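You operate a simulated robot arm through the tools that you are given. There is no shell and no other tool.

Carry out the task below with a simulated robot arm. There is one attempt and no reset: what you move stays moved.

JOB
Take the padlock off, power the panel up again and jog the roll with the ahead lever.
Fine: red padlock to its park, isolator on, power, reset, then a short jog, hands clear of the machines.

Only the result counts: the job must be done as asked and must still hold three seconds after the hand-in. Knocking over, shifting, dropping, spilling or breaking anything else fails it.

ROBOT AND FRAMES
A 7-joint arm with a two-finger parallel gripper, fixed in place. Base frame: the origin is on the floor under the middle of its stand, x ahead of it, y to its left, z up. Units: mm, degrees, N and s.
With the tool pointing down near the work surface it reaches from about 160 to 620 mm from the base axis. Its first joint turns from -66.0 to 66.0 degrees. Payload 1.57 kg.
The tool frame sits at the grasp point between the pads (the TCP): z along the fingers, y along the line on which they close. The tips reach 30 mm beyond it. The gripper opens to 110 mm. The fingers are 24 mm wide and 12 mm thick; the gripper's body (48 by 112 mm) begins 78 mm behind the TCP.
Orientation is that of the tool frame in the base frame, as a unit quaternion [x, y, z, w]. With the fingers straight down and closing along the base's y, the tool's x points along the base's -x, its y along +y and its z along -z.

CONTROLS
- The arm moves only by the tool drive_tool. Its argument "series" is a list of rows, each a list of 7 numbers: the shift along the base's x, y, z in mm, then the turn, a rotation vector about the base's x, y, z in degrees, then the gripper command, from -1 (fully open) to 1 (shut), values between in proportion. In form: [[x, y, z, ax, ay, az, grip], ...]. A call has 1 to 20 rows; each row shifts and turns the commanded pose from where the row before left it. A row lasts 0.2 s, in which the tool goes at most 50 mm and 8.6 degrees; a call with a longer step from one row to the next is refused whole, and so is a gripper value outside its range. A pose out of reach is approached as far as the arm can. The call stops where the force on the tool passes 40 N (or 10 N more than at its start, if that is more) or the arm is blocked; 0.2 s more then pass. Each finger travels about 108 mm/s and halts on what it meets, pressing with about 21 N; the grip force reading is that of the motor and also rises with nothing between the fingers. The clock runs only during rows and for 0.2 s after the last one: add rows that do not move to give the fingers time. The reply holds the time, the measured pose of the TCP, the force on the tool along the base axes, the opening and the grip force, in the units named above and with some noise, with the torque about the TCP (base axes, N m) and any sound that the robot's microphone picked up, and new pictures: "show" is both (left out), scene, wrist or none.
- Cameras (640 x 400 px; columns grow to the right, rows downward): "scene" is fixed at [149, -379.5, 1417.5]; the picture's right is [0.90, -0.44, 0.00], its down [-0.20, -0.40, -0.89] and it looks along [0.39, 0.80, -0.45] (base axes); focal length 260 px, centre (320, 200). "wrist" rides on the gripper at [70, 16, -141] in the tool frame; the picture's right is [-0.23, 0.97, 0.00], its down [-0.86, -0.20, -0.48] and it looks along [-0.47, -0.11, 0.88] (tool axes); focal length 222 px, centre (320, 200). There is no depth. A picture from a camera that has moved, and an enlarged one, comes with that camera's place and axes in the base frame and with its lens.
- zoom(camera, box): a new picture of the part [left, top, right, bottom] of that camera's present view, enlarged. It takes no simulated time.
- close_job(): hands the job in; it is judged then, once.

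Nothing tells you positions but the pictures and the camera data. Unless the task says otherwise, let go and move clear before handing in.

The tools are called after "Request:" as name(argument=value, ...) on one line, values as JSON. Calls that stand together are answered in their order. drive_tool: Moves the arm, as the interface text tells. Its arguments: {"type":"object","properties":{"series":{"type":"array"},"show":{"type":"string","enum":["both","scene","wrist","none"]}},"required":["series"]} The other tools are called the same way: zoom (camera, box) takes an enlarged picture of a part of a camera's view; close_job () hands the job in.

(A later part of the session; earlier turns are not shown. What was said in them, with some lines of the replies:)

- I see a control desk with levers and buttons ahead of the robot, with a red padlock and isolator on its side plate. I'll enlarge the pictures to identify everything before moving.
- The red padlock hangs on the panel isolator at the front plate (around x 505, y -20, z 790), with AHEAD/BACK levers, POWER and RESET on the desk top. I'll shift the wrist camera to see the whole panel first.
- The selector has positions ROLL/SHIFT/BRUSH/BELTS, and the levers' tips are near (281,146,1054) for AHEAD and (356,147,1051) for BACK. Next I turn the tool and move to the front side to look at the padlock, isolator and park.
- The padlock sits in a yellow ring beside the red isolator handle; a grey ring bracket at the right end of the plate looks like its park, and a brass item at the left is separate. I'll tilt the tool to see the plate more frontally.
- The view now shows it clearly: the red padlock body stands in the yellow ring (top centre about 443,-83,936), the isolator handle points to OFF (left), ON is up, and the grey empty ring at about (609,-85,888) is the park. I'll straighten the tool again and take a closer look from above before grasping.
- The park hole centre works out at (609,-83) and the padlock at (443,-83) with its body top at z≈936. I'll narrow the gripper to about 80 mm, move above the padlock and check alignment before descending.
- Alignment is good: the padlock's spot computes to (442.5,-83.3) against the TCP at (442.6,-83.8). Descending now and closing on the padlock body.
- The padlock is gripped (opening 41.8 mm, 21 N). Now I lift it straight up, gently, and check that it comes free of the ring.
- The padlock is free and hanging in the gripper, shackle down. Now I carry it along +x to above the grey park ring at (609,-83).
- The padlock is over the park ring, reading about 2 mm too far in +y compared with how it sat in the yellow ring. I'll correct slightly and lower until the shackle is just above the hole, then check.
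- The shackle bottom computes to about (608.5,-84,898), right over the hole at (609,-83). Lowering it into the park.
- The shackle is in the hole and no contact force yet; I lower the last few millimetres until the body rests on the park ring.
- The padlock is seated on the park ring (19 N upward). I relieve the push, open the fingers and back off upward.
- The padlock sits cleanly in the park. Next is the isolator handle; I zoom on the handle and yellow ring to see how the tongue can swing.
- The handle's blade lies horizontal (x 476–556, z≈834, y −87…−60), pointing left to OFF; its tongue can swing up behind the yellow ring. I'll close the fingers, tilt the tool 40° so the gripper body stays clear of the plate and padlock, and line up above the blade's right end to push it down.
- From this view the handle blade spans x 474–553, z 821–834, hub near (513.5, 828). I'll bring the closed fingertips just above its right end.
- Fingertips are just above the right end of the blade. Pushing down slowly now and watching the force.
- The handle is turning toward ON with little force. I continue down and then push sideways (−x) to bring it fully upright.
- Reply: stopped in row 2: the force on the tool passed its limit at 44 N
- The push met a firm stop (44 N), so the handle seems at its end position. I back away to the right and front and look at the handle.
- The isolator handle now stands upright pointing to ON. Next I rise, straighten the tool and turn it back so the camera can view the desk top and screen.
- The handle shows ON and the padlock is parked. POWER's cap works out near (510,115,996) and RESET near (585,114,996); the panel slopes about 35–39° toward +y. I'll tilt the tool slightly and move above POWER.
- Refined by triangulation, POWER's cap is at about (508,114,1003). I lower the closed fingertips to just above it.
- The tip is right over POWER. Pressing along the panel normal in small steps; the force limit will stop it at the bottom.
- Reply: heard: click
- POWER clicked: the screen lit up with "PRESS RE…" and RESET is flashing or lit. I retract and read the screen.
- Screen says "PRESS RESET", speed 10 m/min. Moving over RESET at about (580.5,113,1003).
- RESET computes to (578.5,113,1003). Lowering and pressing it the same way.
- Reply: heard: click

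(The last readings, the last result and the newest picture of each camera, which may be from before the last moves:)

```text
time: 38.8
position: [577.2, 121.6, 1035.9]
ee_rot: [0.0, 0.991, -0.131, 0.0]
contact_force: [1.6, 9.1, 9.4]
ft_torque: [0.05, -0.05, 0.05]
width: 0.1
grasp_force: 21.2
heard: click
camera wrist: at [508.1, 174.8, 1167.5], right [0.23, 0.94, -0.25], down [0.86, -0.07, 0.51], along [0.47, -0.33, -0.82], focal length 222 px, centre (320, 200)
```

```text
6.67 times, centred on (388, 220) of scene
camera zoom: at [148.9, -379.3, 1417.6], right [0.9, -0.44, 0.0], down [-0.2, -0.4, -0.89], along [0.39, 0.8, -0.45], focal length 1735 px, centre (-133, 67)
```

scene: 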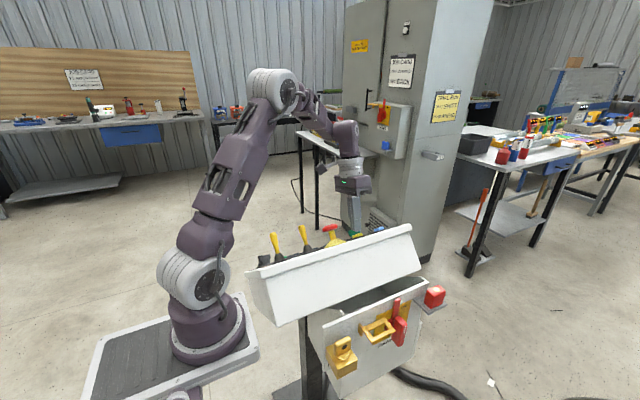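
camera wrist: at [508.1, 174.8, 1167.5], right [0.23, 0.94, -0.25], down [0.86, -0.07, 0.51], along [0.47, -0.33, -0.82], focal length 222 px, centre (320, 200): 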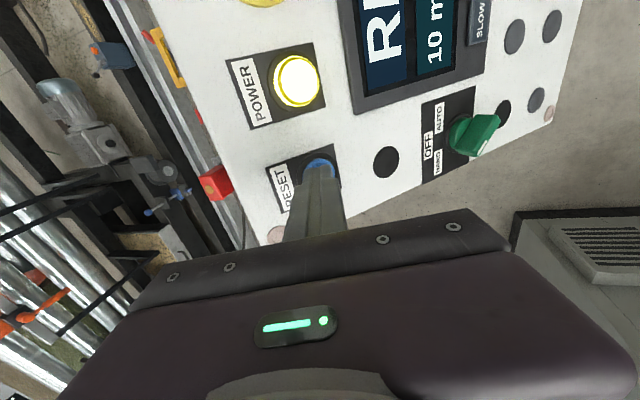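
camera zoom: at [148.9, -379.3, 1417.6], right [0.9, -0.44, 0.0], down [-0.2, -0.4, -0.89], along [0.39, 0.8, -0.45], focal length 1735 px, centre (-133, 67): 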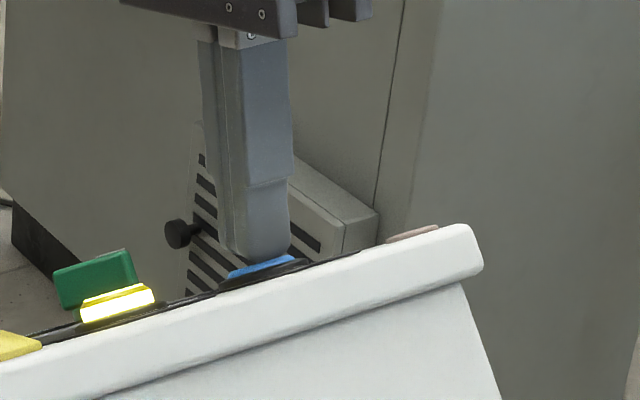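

RESET clicked, its lamp went out and the screen changed to "RE…" (READY). I rise and go back to view the whole screen, selector and levers.

Request:
drive_tool(series=[[0, 2.4, 3.2, 0, 0, 0, 1], [0, 6, 8, 0, 0, 0, 1], [0, 4, 30, 0, 0, 0, 1], [0, 0, 40, 0, 0, 0, 1], [-30, 0, 30, 0, 0, 0, 1], [-40, 0, 30, 0, 0, 0, 1], [-40, 0, 20, 0, 0, 0, 1], [-40, 0, 0, 0, 0, 0, 1], [-40, 0, 0, 0, 0, 0, 1], [-40, 0, 0, 0, 0, 0, 1], [0, 0, 0, 0, 0, 0, 1]], show="both")

Request:
zoom(camera="wrist", box=[250, 30, 470, 180])

Request:
zoom(camera="wrist", box=[260, 0, 420, 100])

```text
time: 41.2
position: [348.1, 131.5, 1197.1]
ee_rot: [0.0, 0.991, -0.131, -0.001]
contact_force: [-0.3, -0.1, 0.1]
ft_torque: [-0.01, -0.03, 0.0]
width: 0.1
grasp_force: 20.8
camera wrist: at [277.1, 185.4, 1328.5], right [0.23, 0.94, -0.26], down [0.86, -0.07, 0.51], along [0.46, -0.34, -0.82], focal length 222 px, centre (320, 200)
```

scene: 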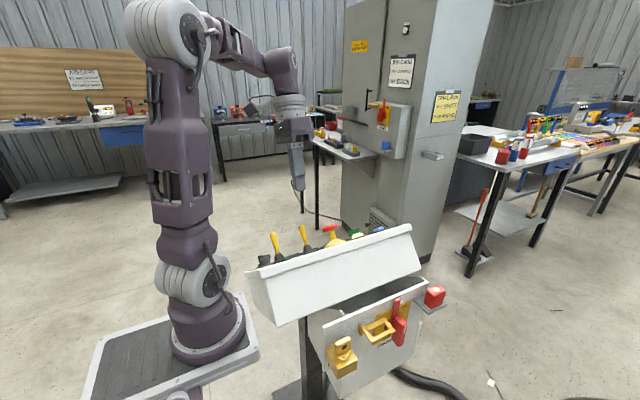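
wrist: 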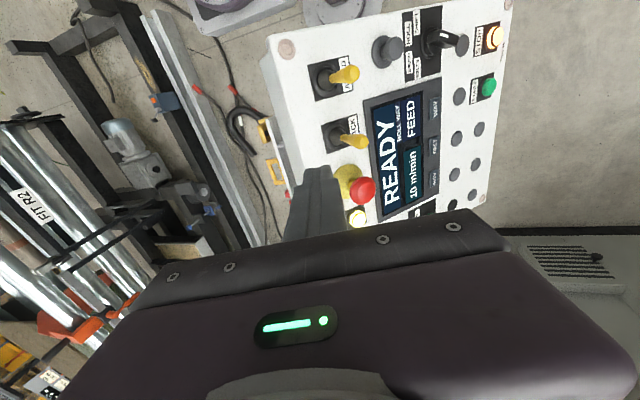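

```text
2.67 times, centred on (360, 105) of wrist
camera zoom: at [277.1, 185.4, 1328.5], right [0.23, 0.94, -0.26], down [0.86, -0.07, 0.51], along [0.46, -0.34, -0.82], focal length 592 px, centre (213, 453)
```

zoom: 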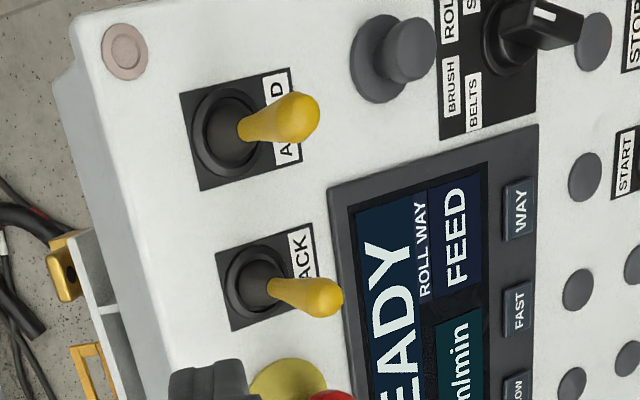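

```text
4.00 times, centred on (340, 50) of wrist
camera zoom: at [277.1, 185.4, 1328.5], right [0.23, 0.94, -0.26], down [0.86, -0.07, 0.51], along [0.46, -0.34, -0.82], focal length 888 px, centre (240, 800)
```

zoom: 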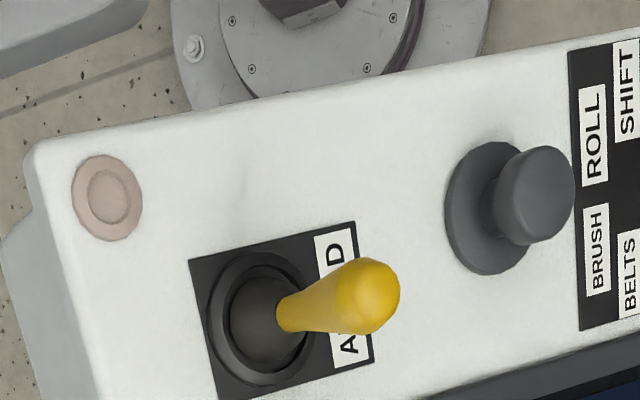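

Request:
zoom(camera="wrist", box=[390, 0, 518, 90])

Request:
zoom(camera="wrist", box=[350, 80, 510, 230])

Request:
zoom(camera="scene", box=[240, 215, 368, 295])

Request:
zoom(camera="wrist", box=[0, 80, 280, 380])

```text
4.44 times, centred on (454, 45) of wrist
camera zoom: at [277.1, 185.4, 1328.5], right [0.23, 0.94, -0.26], down [0.86, -0.07, 0.51], along [0.46, -0.34, -0.82], focal length 987 px, centre (-276, 889)
```

zoom: 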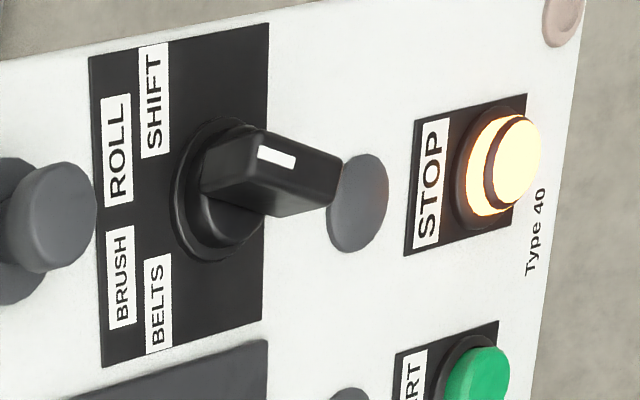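

```text
2.67 times, centred on (430, 155) of wrist
camera zoom: at [277.1, 185.4, 1328.5], right [0.23, 0.94, -0.26], down [0.86, -0.07, 0.51], along [0.46, -0.34, -0.82], focal length 592 px, centre (27, 320)
```

zoom: 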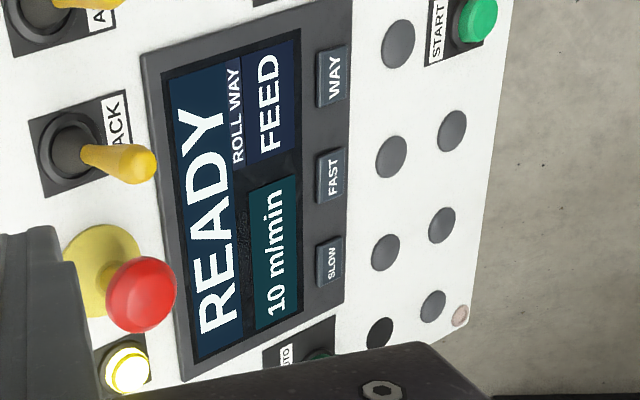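

```text
5.00 times, centred on (304, 255) of scene
camera zoom: at [149.0, -379.5, 1417.5], right [0.9, -0.44, 0.0], down [-0.2, -0.4, -0.89], along [0.39, 0.8, -0.45], focal length 1301 px, centre (400, -75)
```

zoom: 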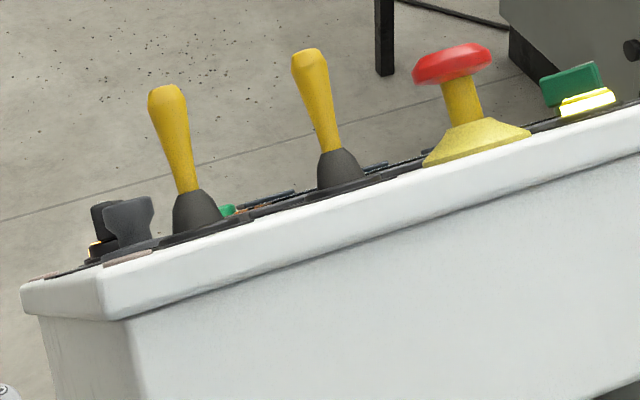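

```text
1.33 times, centred on (140, 230) of wrist
camera zoom: at [277.1, 185.4, 1328.5], right [0.23, 0.94, -0.26], down [0.86, -0.07, 0.51], along [0.46, -0.34, -0.82], focal length 296 px, centre (560, 160)
```

zoom: 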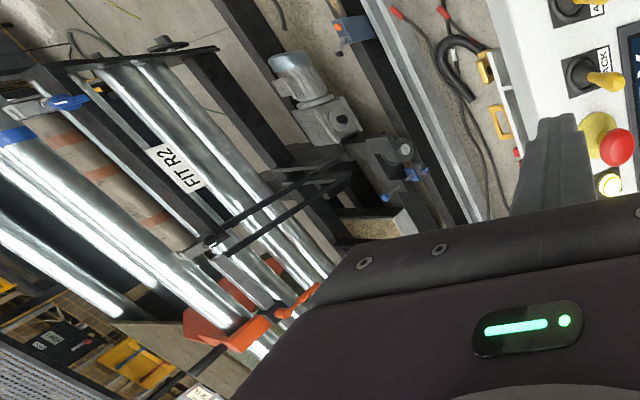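

The screen reads READY, ROLL WAY FEED, 10 m/min, and the unit selector points at ROLL, so it needs no change. The AHEAD lever's ball is at about (281,147,1052), leaning with the panel normal; I'll tilt the tool further and approach it with the fingers open to straddle it along the slope.

Request:
drive_tool(series=[[-25, 20, 0, -5, 0, 0, 0], [-25, 20, -10, -5, 0, 0, 0], [-16.9, 14.3, -30, -5, 0, 0, 0], [0, 0, -30, 0, 0, 0, 0], [0, 0, 0, 0, 0, 0, 0]], show="both")

Request:
zoom(camera="wrist", box=[220, 60, 420, 220])

Request:
zoom(camera="scene", box=[210, 170, 370, 290])

```text
time: 42.4
position: [281.3, 187.4, 1126.5]
ee_rot: [0.0, 0.965, -0.261, 0.0]
contact_force: [-0.4, 0.9, 0.2]
ft_torque: [0.01, 0.01, 0.0]
width: 55.3
grasp_force: 0.0
camera wrist: at [211.4, 273.4, 1239.8], right [0.23, 0.84, -0.49], down [0.86, 0.07, 0.51], along [0.46, -0.54, -0.7], focal length 222 px, centre (320, 200)
```

scene: 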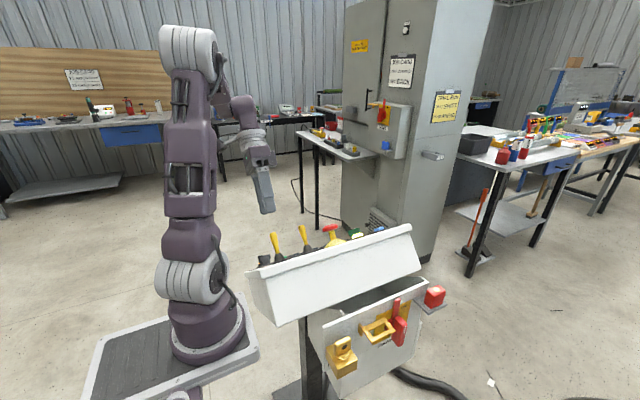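
wrist: 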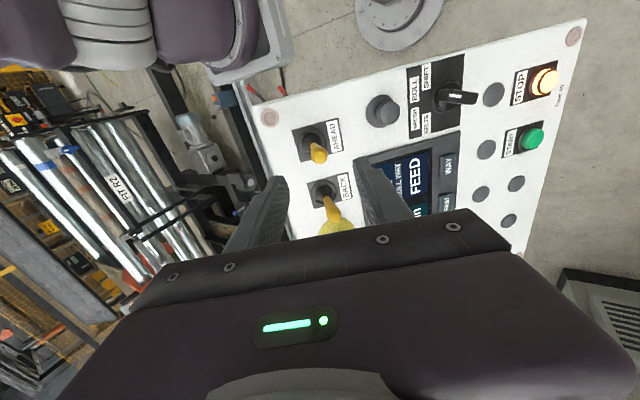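

```text
2.50 times, centred on (320, 140) of wrist
camera zoom: at [211.4, 273.4, 1239.8], right [0.23, 0.84, -0.49], down [0.86, 0.07, 0.51], along [0.46, -0.54, -0.7], focal length 555 px, centre (320, 350)
```

zoom: 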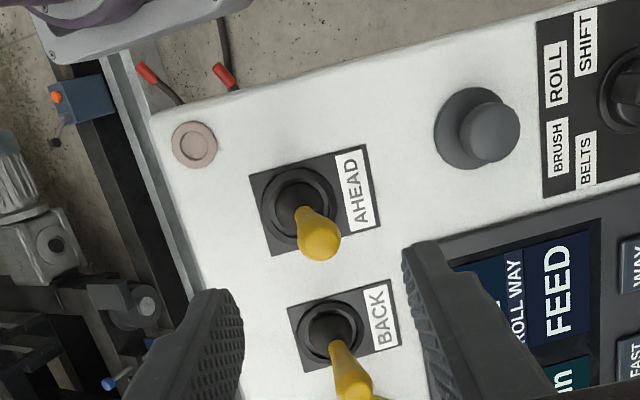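

```text
3.33 times, centred on (290, 230) of scene
camera zoom: at [149.0, -379.5, 1417.5], right [0.9, -0.44, 0.0], down [-0.2, -0.4, -0.89], along [0.39, 0.8, -0.45], focal length 868 px, centre (420, 100)
```

zoom: 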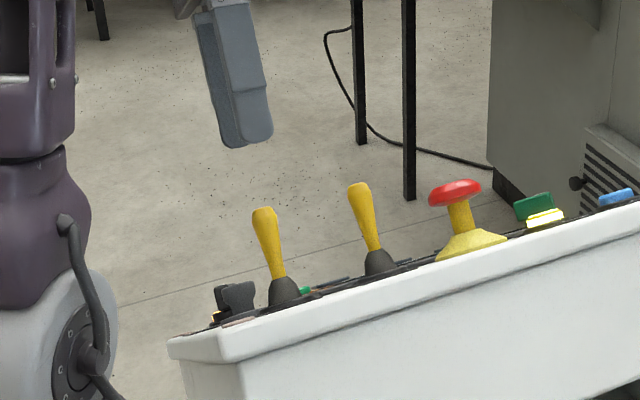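

Everything lines up: the AHEAD ball is straight ahead along the tool axis. I slide the open fingers down around the lever.

Request:
drive_tool(series=[[0, -9.2, -16.6, 0, 0, 0, 0], [0, -9.2, -16.6, 0, 0, 0, 0], [0, -9.2, -16.6, 0, 0, 0, 0], [0, -9, -16.6, 0, 0, 0, 0], [0, 0, 0, 0, 0, 0, 0]], show="both")

Request:
zoom(camera="wrist", box=[220, 90, 420, 240])

Request:
zoom(camera="scene", box=[230, 190, 358, 270])

```text
time: 43.6
position: [281.0, 151.6, 1058.9]
ee_rot: [0.0, 0.966, -0.26, 0.0]
contact_force: [0.2, -0.2, -0.3]
ft_torque: [0.02, 0.03, 0.0]
width: 54.9
grasp_force: 0.0
camera wrist: at [211.7, 236.4, 1172.5], right [0.23, 0.84, -0.49], down [0.86, 0.07, 0.51], along [0.46, -0.54, -0.71], focal length 222 px, centre (320, 200)
```

scene: 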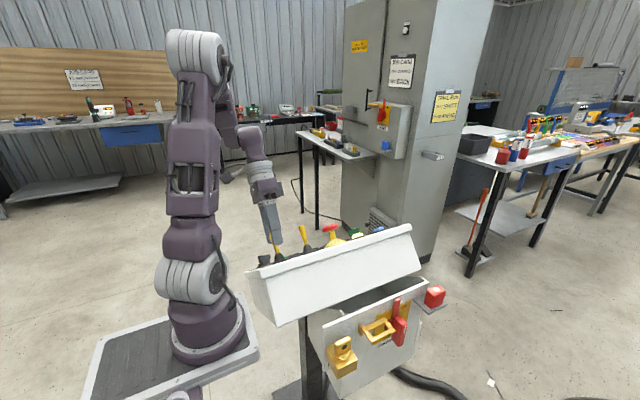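
wrist: 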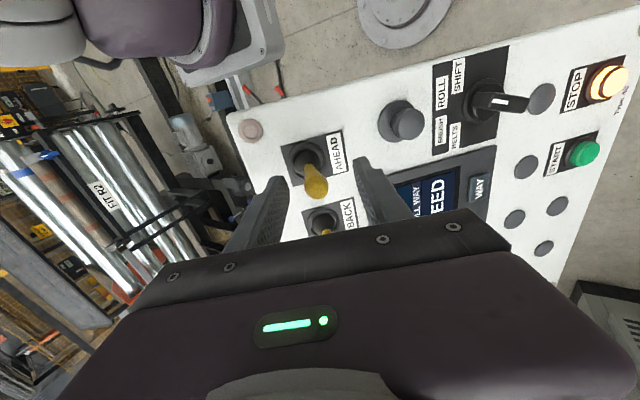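

```text
2.67 times, centred on (320, 165) of wrist
camera zoom: at [211.7, 236.4, 1172.5], right [0.23, 0.84, -0.49], down [0.86, 0.07, 0.51], along [0.46, -0.54, -0.71], focal length 592 px, centre (320, 293)
```

zoom: 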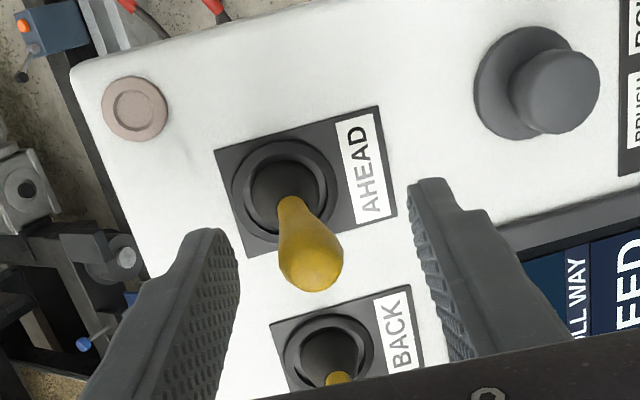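

```text
5.00 times, centred on (294, 230) of scene
camera zoom: at [149.0, -379.5, 1417.5], right [0.9, -0.44, 0.0], down [-0.2, -0.4, -0.89], along [0.39, 0.8, -0.45], focal length 1301 px, centre (450, 50)
```

zoom: 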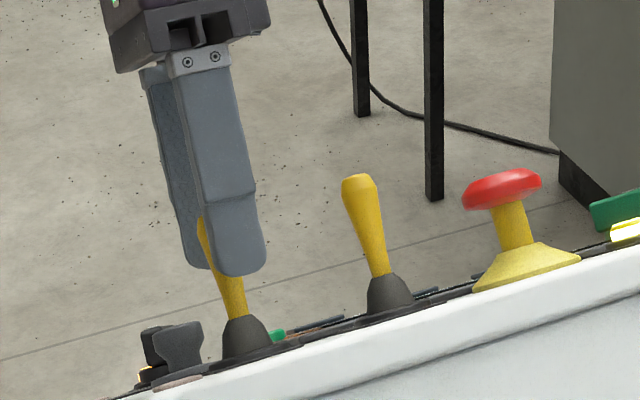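

The lever stands between the fingers. I narrow the gap and nudge it gently up-slope (away from the operator) to feel which way it moves.

Request:
drive_tool(series=[[0, 0, 0, 0, 0, 0, 0.27], [0, -3.5, 2, 0, 0, 0, 0.27], [0, -3.5, 2, 0, 0, 0, 0.27], [0, -2.6, 1.5, 0, 0, 0, 0.27]], show="wrist")

Request:
zoom(camera="wrist", box=[220, 90, 420, 240])

```text
time: 44.6
position: [279.7, 140.9, 1065.3]
ee_rot: [-0.001, 0.966, -0.26, -0.002]
contact_force: [0.4, -0.4, 0.5]
ft_torque: [0.0, 0.04, -0.03]
width: 40.5
grasp_force: 0.0
camera wrist: at [210.9, 227.1, 1178.3], right [0.23, 0.84, -0.49], down [0.86, 0.07, 0.51], along [0.46, -0.54, -0.71], focal length 222 px, centre (320, 200)
```

wrist: 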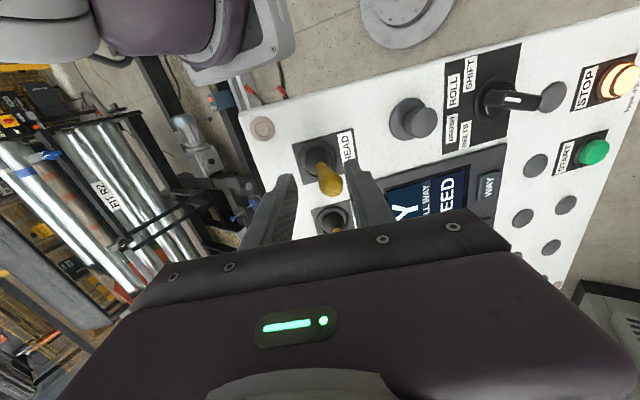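

```text
2.67 times, centred on (320, 165) of wrist
camera zoom: at [210.9, 227.1, 1178.3], right [0.23, 0.84, -0.49], down [0.86, 0.07, 0.51], along [0.46, -0.54, -0.71], focal length 592 px, centre (320, 293)
```

zoom: 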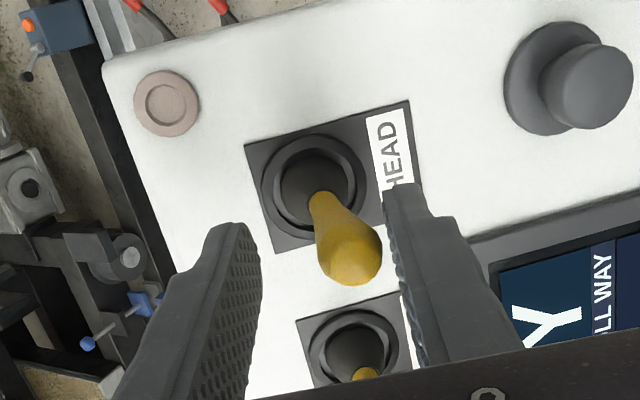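

The down-slope finger is now almost touching the ball. A few more small steps with force readings.

Request:
drive_tool(series=[[0, -1.7, 1, 0, 0, 0, 0.27], [0, -1.7, 1, 0, 0, 0, 0.27], [0, -1.7, 1, 0, 0, 0, 0.27]], show="wrist")

Request:
zoom(camera="wrist", box=[220, 90, 420, 240])

```text
time: 45.4
position: [280.4, 136.0, 1068.2]
ee_rot: [-0.001, 0.965, -0.261, -0.002]
contact_force: [-0.2, 2.5, -1.1]
ft_torque: [0.0, 0.0, -0.02]
width: 41.5
grasp_force: 0.5
camera wrist: at [211.3, 221.8, 1181.7], right [0.23, 0.84, -0.49], down [0.86, 0.07, 0.51], along [0.46, -0.54, -0.71], focal length 222 px, centre (320, 200)
```

wrist: 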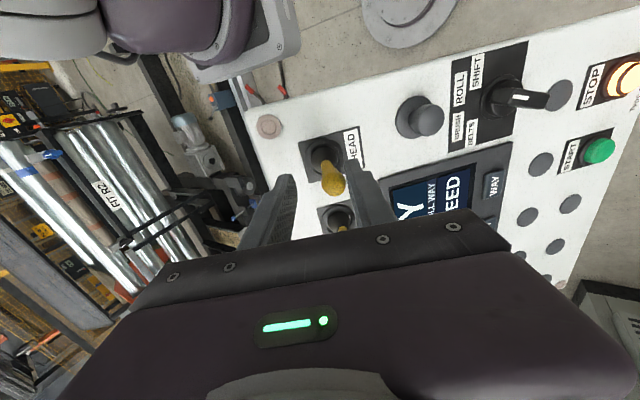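

```text
2.67 times, centred on (320, 165) of wrist
camera zoom: at [211.3, 221.8, 1181.7], right [0.23, 0.84, -0.49], down [0.86, 0.07, 0.51], along [0.46, -0.54, -0.71], focal length 592 px, centre (320, 293)
```

zoom: 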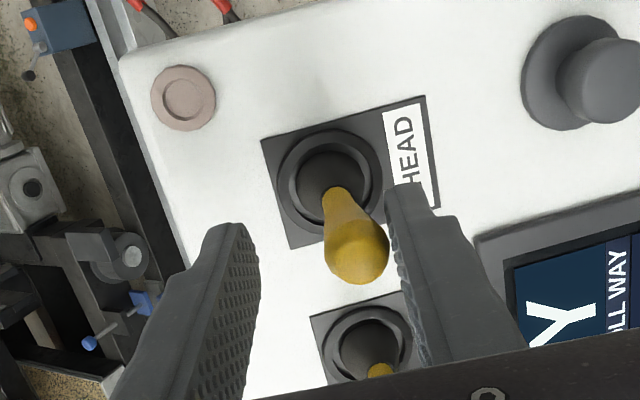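

The lever yields with light spring force (about 2.7 N), so up-slope appears to be its travel direction. I push it further and check the screen right away.

Request:
drive_tool(series=[[0, -4.3, 2.5, 0, 0, 0, 0.27], [0, -4.3, 2.5, 0, 0, 0, 0.27]], show="both")

Request:
zoom(camera="wrist", box=[220, 90, 420, 240])

Request:
zoom(camera="wrist", box=[370, 120, 530, 220])

Request:
zoom(camera="scene", box=[230, 190, 358, 270])

```text
time: 46.0
position: [280.0, 127.4, 1073.7]
ee_rot: [-0.001, 0.965, -0.261, -0.002]
contact_force: [-1.0, 2.1, -1.0]
ft_torque: [0.0, 0.03, 0.0]
width: 41.7
grasp_force: 0.9
camera wrist: at [211.6, 212.9, 1187.2], right [0.23, 0.84, -0.49], down [0.86, 0.07, 0.51], along [0.46, -0.54, -0.71], focal length 222 px, centre (320, 200)
```

scene: 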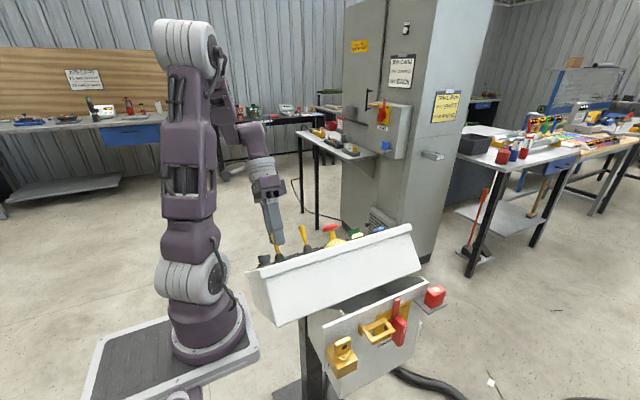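
wrist: 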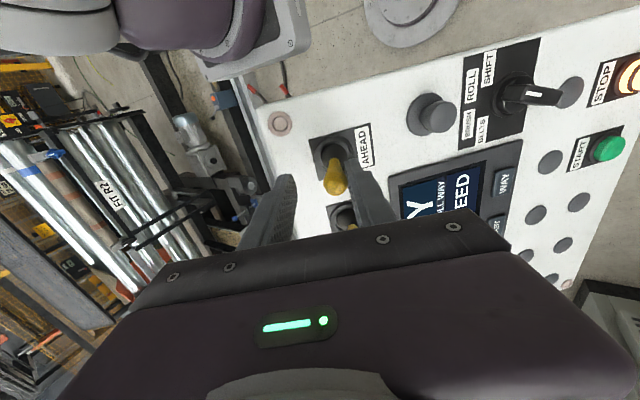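

```text
2.67 times, centred on (320, 165) of wrist
camera zoom: at [211.6, 212.9, 1187.2], right [0.23, 0.84, -0.49], down [0.86, 0.07, 0.51], along [0.46, -0.54, -0.71], focal length 592 px, centre (320, 293)
```

zoom: 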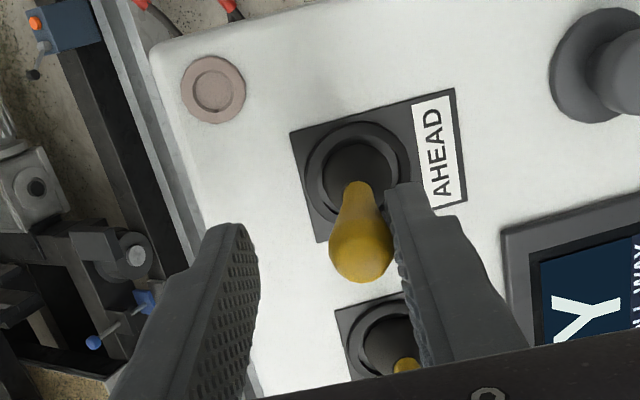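

```text
4.00 times, centred on (450, 170) of wrist
camera zoom: at [211.6, 212.9, 1187.2], right [0.23, 0.84, -0.49], down [0.86, 0.07, 0.51], along [0.46, -0.54, -0.71], focal length 888 px, centre (-200, 320)
```

zoom: 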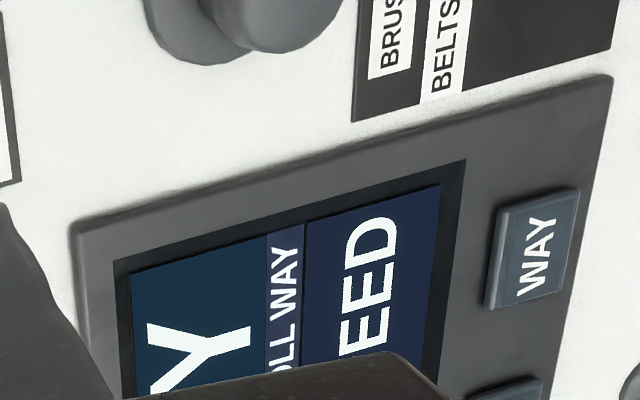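

```text
5.00 times, centred on (294, 230) of scene
camera zoom: at [149.0, -379.5, 1417.6], right [0.9, -0.44, 0.0], down [-0.2, -0.4, -0.89], along [0.39, 0.8, -0.45], focal length 1301 px, centre (450, 50)
```

zoom: 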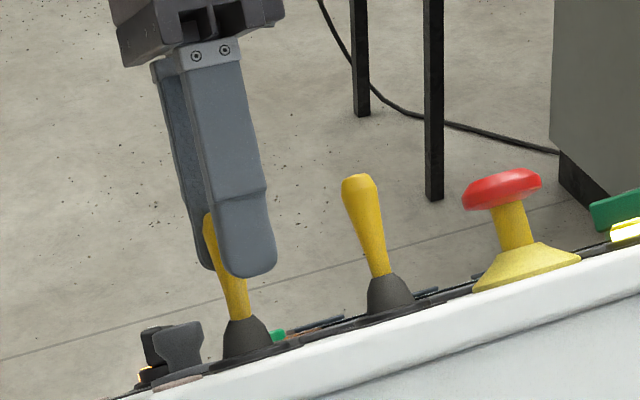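

The lever is tilting freely up-slope; the screen still shows READY. I push further and check again.

Request:
drive_tool(series=[[0, -4.3, 2.2, 0, 0, 0, 0.27], [0, -4.3, 2.2, 0, 0, 0, 0.27]], show="both")

Request:
zoom(camera="wrist", box=[220, 90, 420, 240])

Request:
zoom(camera="wrist", box=[370, 120, 530, 220])

```text
time: 46.6
position: [281.3, 119.3, 1077.1]
ee_rot: [0.0, 0.965, -0.261, -0.001]
contact_force: [1.4, 3.8, -0.7]
ft_torque: [0.16, -0.01, -0.01]
width: 43.5
grasp_force: 1.9
camera wrist: at [211.8, 205.1, 1191.1], right [0.23, 0.84, -0.49], down [0.86, 0.07, 0.51], along [0.46, -0.54, -0.71], focal length 222 px, centre (320, 200)
```

scene: 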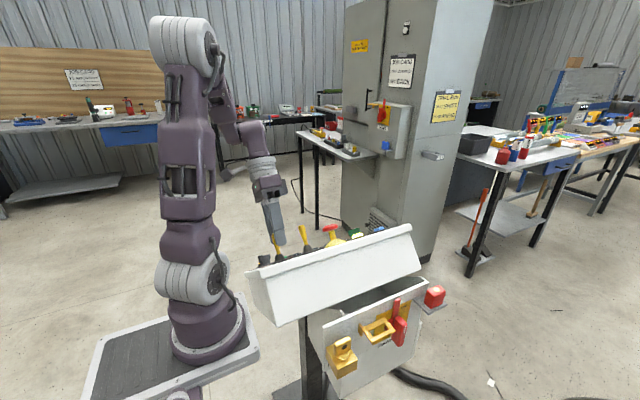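
wrist: 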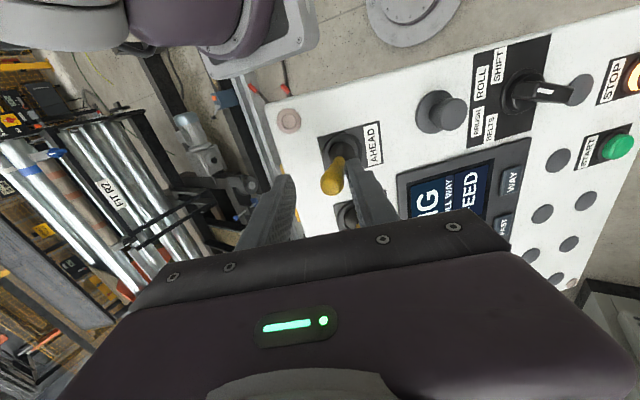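

```text
2.67 times, centred on (320, 165) of wrist
camera zoom: at [211.8, 205.1, 1191.1], right [0.23, 0.84, -0.49], down [0.86, 0.07, 0.51], along [0.46, -0.54, -0.71], focal length 592 px, centre (320, 293)
```

zoom: 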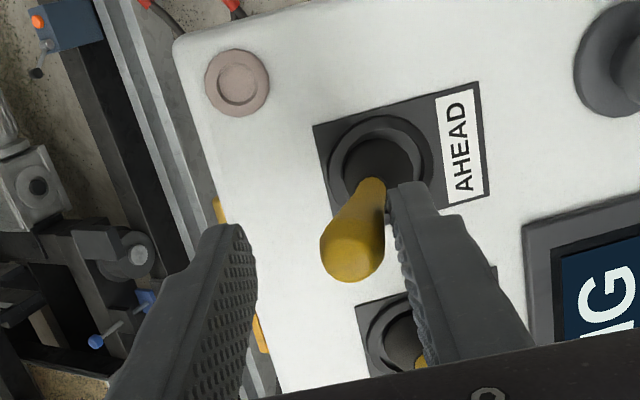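

```text
4.00 times, centred on (450, 170) of wrist
camera zoom: at [211.8, 205.1, 1191.1], right [0.23, 0.84, -0.49], down [0.86, 0.07, 0.51], along [0.46, -0.54, -0.71], focal length 888 px, centre (-200, 320)
```

zoom: 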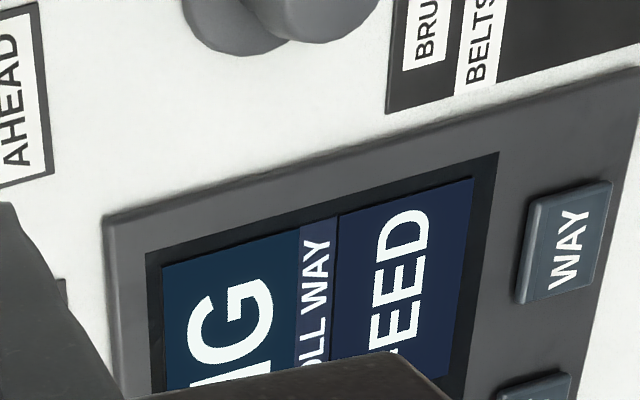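

The screen changed to "…NG" – the roll is jogging. I hold just a moment longer, then release in the same call by moving back down-slope.

Request:
drive_tool(series=[[0, 0, 0, 0, 0, 0, 0.27]], show="wrist")

Request:
zoom(camera="wrist", box=[370, 120, 530, 220])

Request:
zoom(camera="wrist", box=[0, 80, 280, 300])

```text
time: 47.0
position: [282.9, 119.5, 1078.4]
ee_rot: [-0.001, 0.965, -0.261, -0.001]
contact_force: [1.1, 3.8, -0.4]
ft_torque: [0.2, -0.02, 0.01]
width: 43.8
grasp_force: 1.9
camera wrist: at [211.8, 205.0, 1191.1], right [0.23, 0.84, -0.49], down [0.86, 0.07, 0.51], along [0.46, -0.54, -0.71], focal length 222 px, centre (320, 200)
```

wrist: 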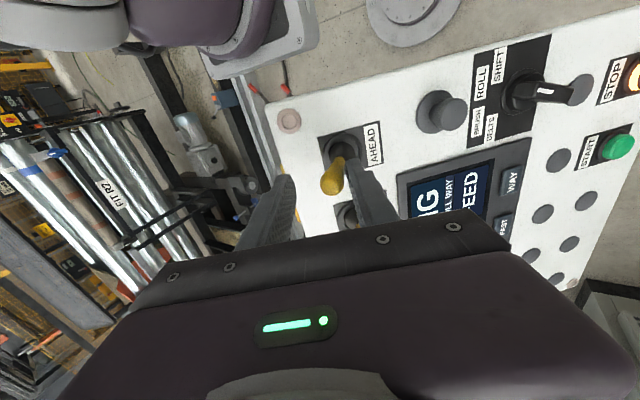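

```text
4.00 times, centred on (450, 170) of wrist
camera zoom: at [211.8, 205.0, 1191.1], right [0.23, 0.84, -0.49], down [0.86, 0.07, 0.51], along [0.46, -0.54, -0.71], focal length 888 px, centre (-200, 320)
```

zoom: 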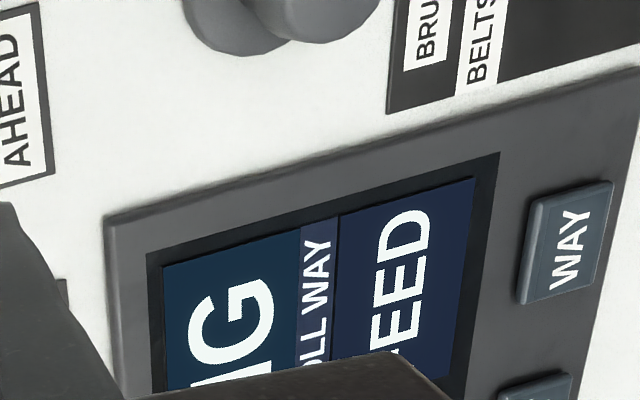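

```text
1.82 times, centred on (140, 190) of wrist
camera zoom: at [211.8, 205.0, 1191.1], right [0.23, 0.84, -0.49], down [0.86, 0.07, 0.51], along [0.46, -0.54, -0.71], focal length 404 px, centre (647, 218)
```

zoom: 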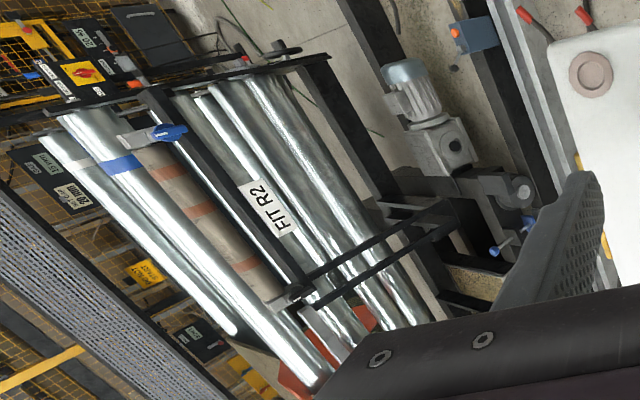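

The jog has run about a second at most; I release the lever now by moving back to the neutral position and let it spring back.

Request:
drive_tool(series=[[0, 15, -9, 0, 0, 0, 0.2], [0, 15, -9, 0, 0, 0, 0.1]], show="both")

Request:
zoom(camera="wrist", box=[220, 90, 420, 240])

Request:
zoom(camera="wrist", box=[370, 120, 530, 220])

Request:
zoom(camera="wrist", box=[0, 80, 280, 300])

```text
time: 47.6
position: [280.3, 149.5, 1060.8]
ee_rot: [-0.001, 0.965, -0.261, -0.001]
contact_force: [0.0, -0.8, -0.8]
ft_torque: [0.02, -0.02, -0.03]
width: 49.5
grasp_force: 0.0
camera wrist: at [210.0, 235.1, 1174.0], right [0.23, 0.84, -0.49], down [0.86, 0.07, 0.51], along [0.46, -0.54, -0.7], focal length 222 px, centre (320, 200)
```

scene: 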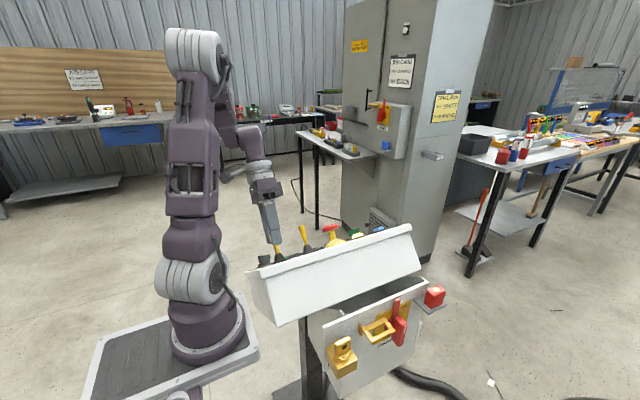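
wrist: 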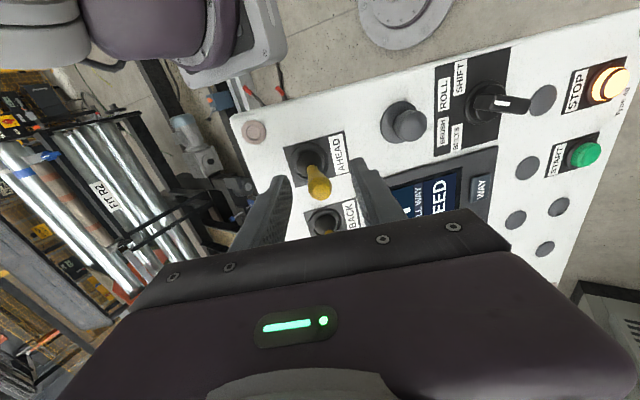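

```text
2.67 times, centred on (320, 165) of wrist
camera zoom: at [210.0, 235.1, 1174.0], right [0.23, 0.84, -0.49], down [0.86, 0.07, 0.51], along [0.46, -0.54, -0.7], focal length 592 px, centre (320, 293)
```

zoom: 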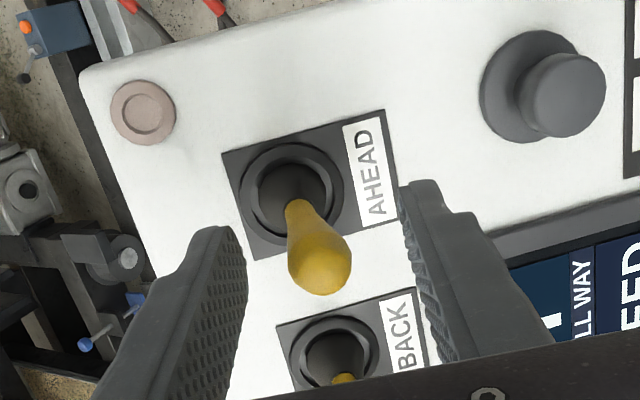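

```text
4.00 times, centred on (450, 170) of wrist
camera zoom: at [210.0, 235.1, 1174.0], right [0.23, 0.84, -0.49], down [0.86, 0.07, 0.51], along [0.46, -0.54, -0.7], focal length 888 px, centre (-200, 320)
```

zoom: 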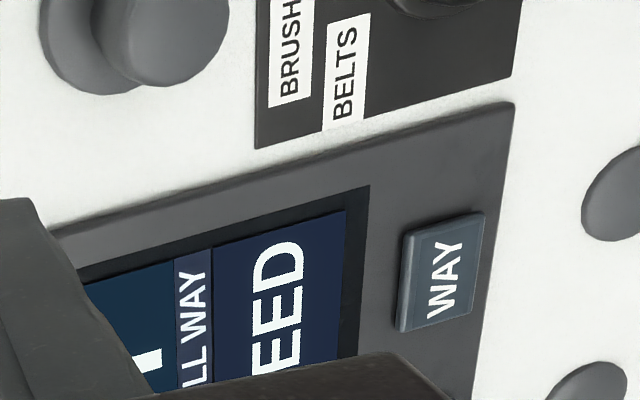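

```text
1.82 times, centred on (140, 190) of wrist
camera zoom: at [210.0, 235.1, 1174.0], right [0.23, 0.84, -0.49], down [0.86, 0.07, 0.51], along [0.46, -0.54, -0.7], focal length 404 px, centre (647, 218)
```

zoom: 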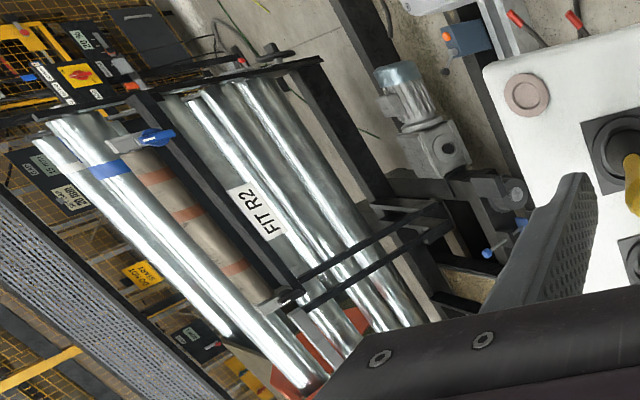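

The lever sprang back to neutral. I retract along the tool axis and look at the full screen.

Request:
drive_tool(series=[[0, 9.4, 16.2, 0, 0, 0, 0], [0, 9.4, 16.2, 0, 0, 0, 0], [0, 9.4, 16.2, 0, 0, 0, 0], [0, 9.4, 16.2, 0, 0, 0, 0], [0, 0, 30, 0, 0, 0, 0], [0, 0, 30, 0, 0, 0, 0], [0, 0, 0, 0, 0, 0, 0]], show="both")

Request:
zoom(camera="wrist", box=[240, 60, 480, 210])

Request:
zoom(camera="scene", box=[230, 200, 358, 280])

```text
time: 49.2
position: [282.5, 186.4, 1185.6]
ee_rot: [0.0, 0.965, -0.261, -0.002]
contact_force: [-0.2, 0.5, 0.3]
ft_torque: [0.02, 0.01, -0.03]
width: 55.0
grasp_force: 0.1
camera wrist: at [212.3, 271.8, 1298.5], right [0.23, 0.84, -0.49], down [0.86, 0.07, 0.51], along [0.46, -0.54, -0.71], focal length 222 px, centre (320, 200)
```

scene: 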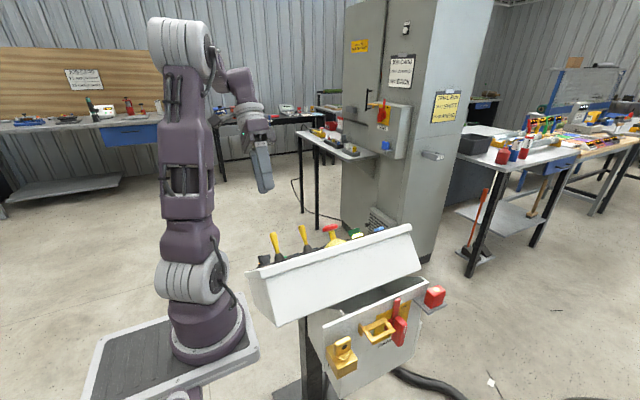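
wrist: 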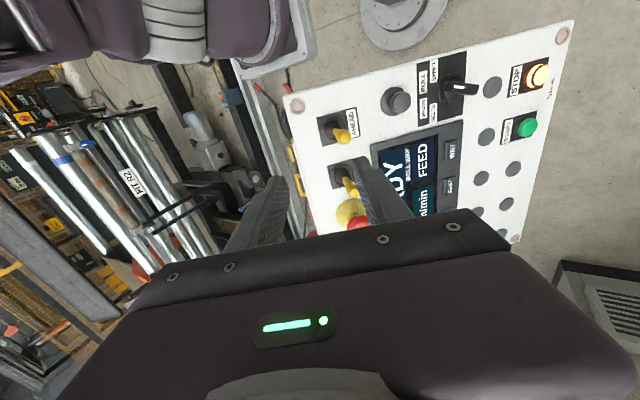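

```text
2.67 times, centred on (360, 135) of wrist
camera zoom: at [212.3, 271.8, 1298.5], right [0.23, 0.84, -0.49], down [0.86, 0.07, 0.51], along [0.46, -0.54, -0.71], focal length 592 px, centre (213, 373)
```

zoom: 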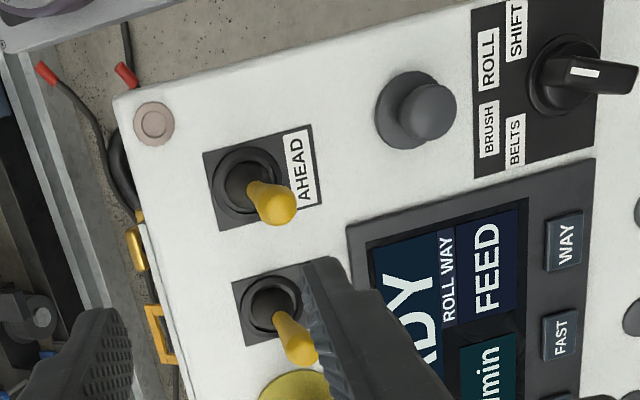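

```text
5.00 times, centred on (294, 240) of scene
camera zoom: at [149.0, -379.5, 1417.5], right [0.9, -0.44, 0.0], down [-0.2, -0.4, -0.89], along [0.39, 0.8, -0.45], focal length 1301 px, centre (450, 0)
```

zoom: 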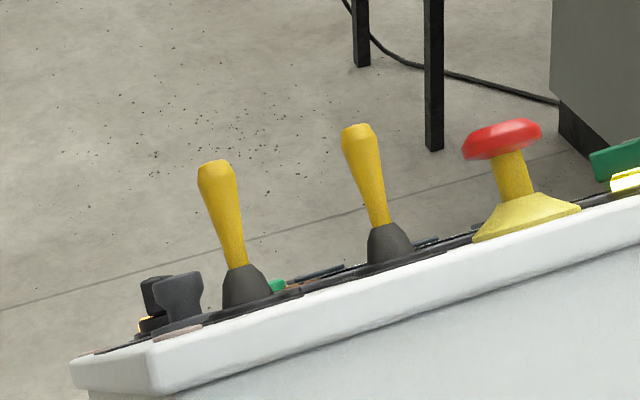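

The screen is back to "…ADY" (READY). I want to confirm the jog really ran the roll, so I zoom on the machine and screen.

Request:
zoom(camera="wrist", box=[0, 60, 250, 216])

Request:
zoom(camera="wrist", box=[0, 180, 170, 290])

Request:
zoom(camera="wrist", box=[0, 70, 110, 140])

```text
2.56 times, centred on (125, 138) of wrist
camera zoom: at [212.3, 271.8, 1298.5], right [0.23, 0.84, -0.49], down [0.86, 0.07, 0.51], along [0.46, -0.54, -0.71], focal length 569 px, centre (819, 359)
```

zoom: 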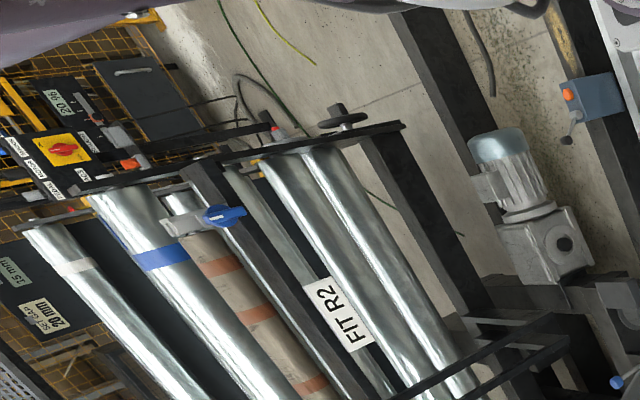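

```text
3.64 times, centred on (85, 235) of wrist
camera zoom: at [212.3, 271.8, 1298.5], right [0.23, 0.84, -0.49], down [0.86, 0.07, 0.51], along [0.46, -0.54, -0.71], focal length 808 px, centre (1174, 73)
```

zoom: 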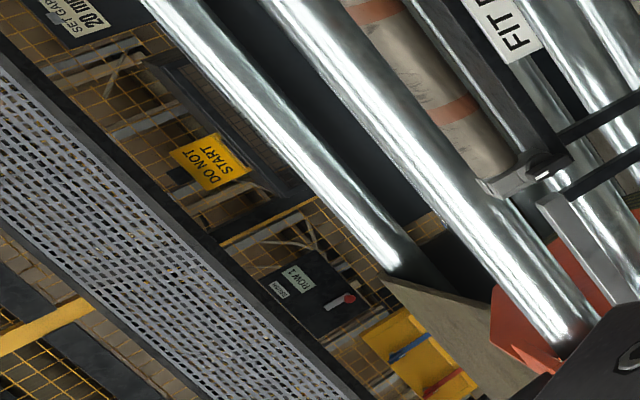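

```text
5.71 times, centred on (55, 105) of wrist
camera zoom: at [212.3, 271.8, 1298.5], right [0.23, 0.84, -0.49], down [0.86, 0.07, 0.51], along [0.46, -0.54, -0.71], focal length 1269 px, centre (1834, 743)
```

zoom: 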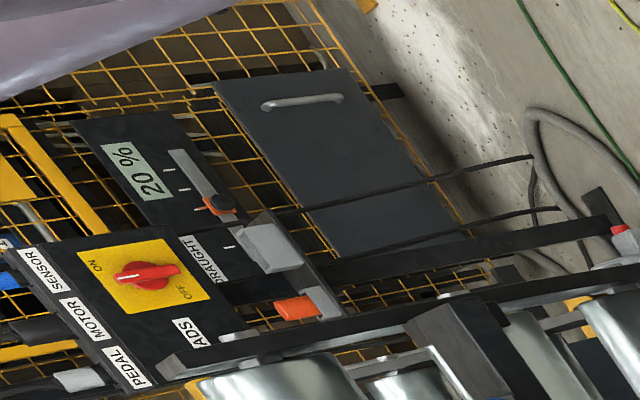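

READY is shown again, STOP/POWER lamps are lit, both levers are neutral and the selector still reads ROLL. I now rise, straighten the tool and go back near the start pose, clear of everything, for a final check.

Request:
drive_tool(series=[[0, 0, 40, 0, 0, 0, 0], [0, 0, 40, 7.5, 0, 0, 0], [20, -30, 10, 7.5, 0, 0, -0.5], [30, -40, 0, 7.5, 0, 0, -1], [30, -40, 0, 7.5, 0, 0, -1], [30, -39, 0, 0, 0, 0, -1], [14, 0, 0, 0, 0, 0, -1], [0, 0, 0, 0, 0, 0, -1]], show="both")

Request:
zoom(camera="scene", box=[310, 265, 470, 375])

Request:
zoom(camera="wrist", box=[240, 0, 480, 150])

Request:
zoom(camera="wrist", box=[230, 80, 430, 230])

```text
time: 51.0
position: [405.1, 38.2, 1278.3]
ee_rot: [-0.001, 1.0, -0.001, -0.002]
contact_force: [1.4, -0.4, 0.1]
ft_torque: [0.01, 0.01, -0.04]
width: 110.0
grasp_force: 0.1
camera wrist: at [335.1, 54.3, 1418.3], right [0.23, 0.97, 0.0], down [0.86, -0.2, 0.48], along [0.46, -0.11, -0.88], focal length 222 px, centre (320, 200)
```

scene: 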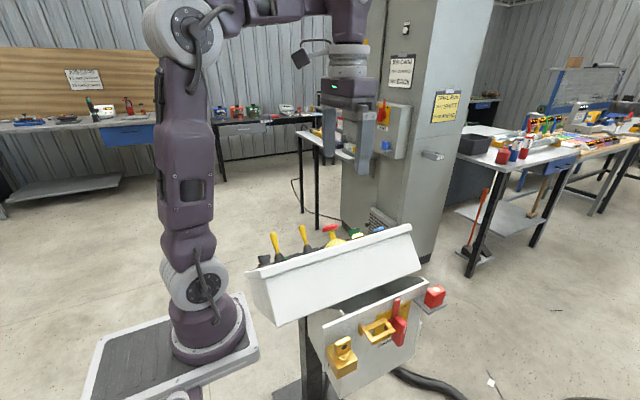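
wrist: 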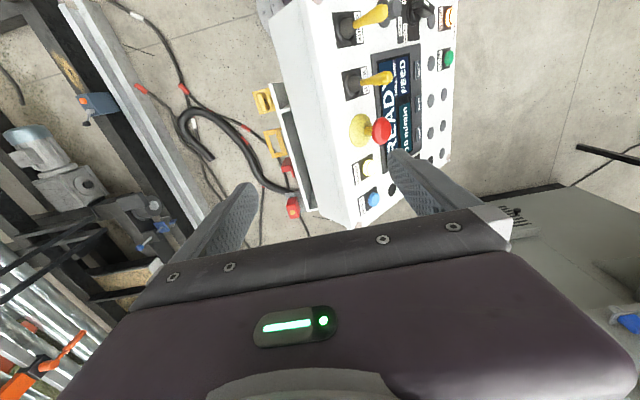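

```text
3.64 times, centred on (390, 320) of scene
camera zoom: at [149.0, -379.5, 1417.5], right [0.9, -0.44, 0.0], down [-0.2, -0.4, -0.89], along [0.39, 0.8, -0.45], focal length 946 px, centre (66, -236)
```

zoom: 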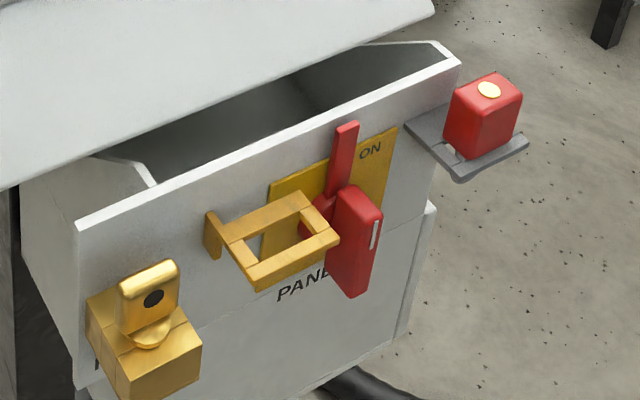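

```text
2.67 times, centred on (360, 75) of wrist
camera zoom: at [335.1, 54.3, 1418.3], right [0.23, 0.97, 0.0], down [0.86, -0.2, 0.48], along [0.46, -0.11, -0.88], focal length 592 px, centre (213, 533)
```

zoom: 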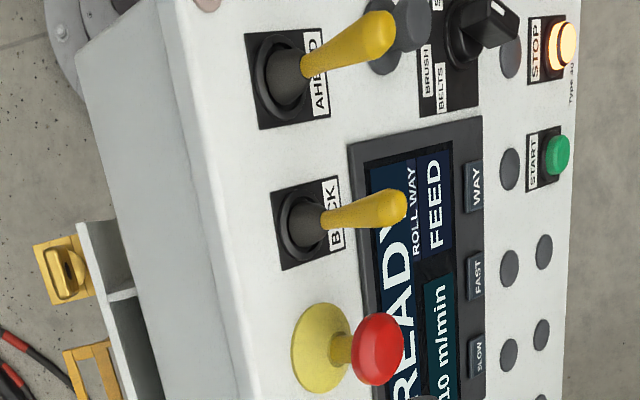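

```text
2.67 times, centred on (330, 155) of wrist
camera zoom: at [335.1, 54.3, 1418.3], right [0.23, 0.97, 0.0], down [0.86, -0.2, 0.48], along [0.46, -0.11, -0.88], focal length 592 px, centre (293, 320)
```

zoom: 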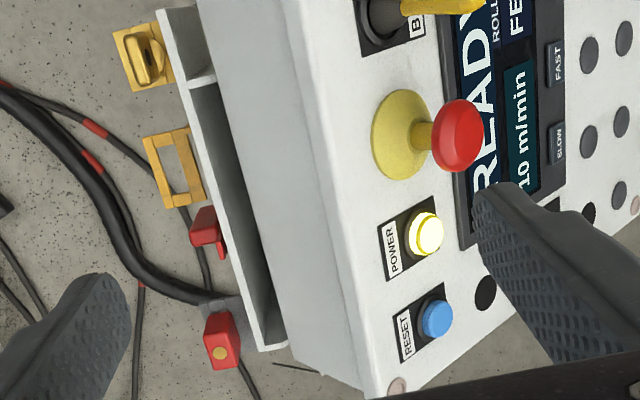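

Everything is in place: the padlock is in its park, the isolator is upright at ON, POWER is lit and RESET is out. The screen reads READY, and the levers are back in neutral after one short jog of under a second. During the jog I could only read the last letters of the screen ("…NG"). The gripper is empty and clear of the desk and machines, so I'm handing in.

Request:
close_job()

```text
The job is handed in.
```

I handed the job in with every step done. One point is unconfirmed: I couldn't see the roll itself turn.

- **Padlock:** the red padlock is off the isolator and sits in the grey ring at the right end of the plate. That ring has no label; I took it as the park because it is empty and matches the yellow one.
- **Isolator:** the handle is upright at ON, and the panel took power from it.
- **Power and reset:** both buttons clicked. The POWER lamp is lit, the RESET lamp went out, and the screen reads READY with the selector already on ROLL.
- **Jog:** I pushed the AHEAD lever away from the operator side for a little under a second, then let it spring back. While it was held, the screen changed from READY to a word ending in "NG", but the gripper hid the rest and I heard no motor. I took it as the roll running and did not jog a second time.

At hand-in both levers were in neutral. The gripper was open and empty, back near its start position and clear of the desk and machines. I saw no sign that anything else had moved.
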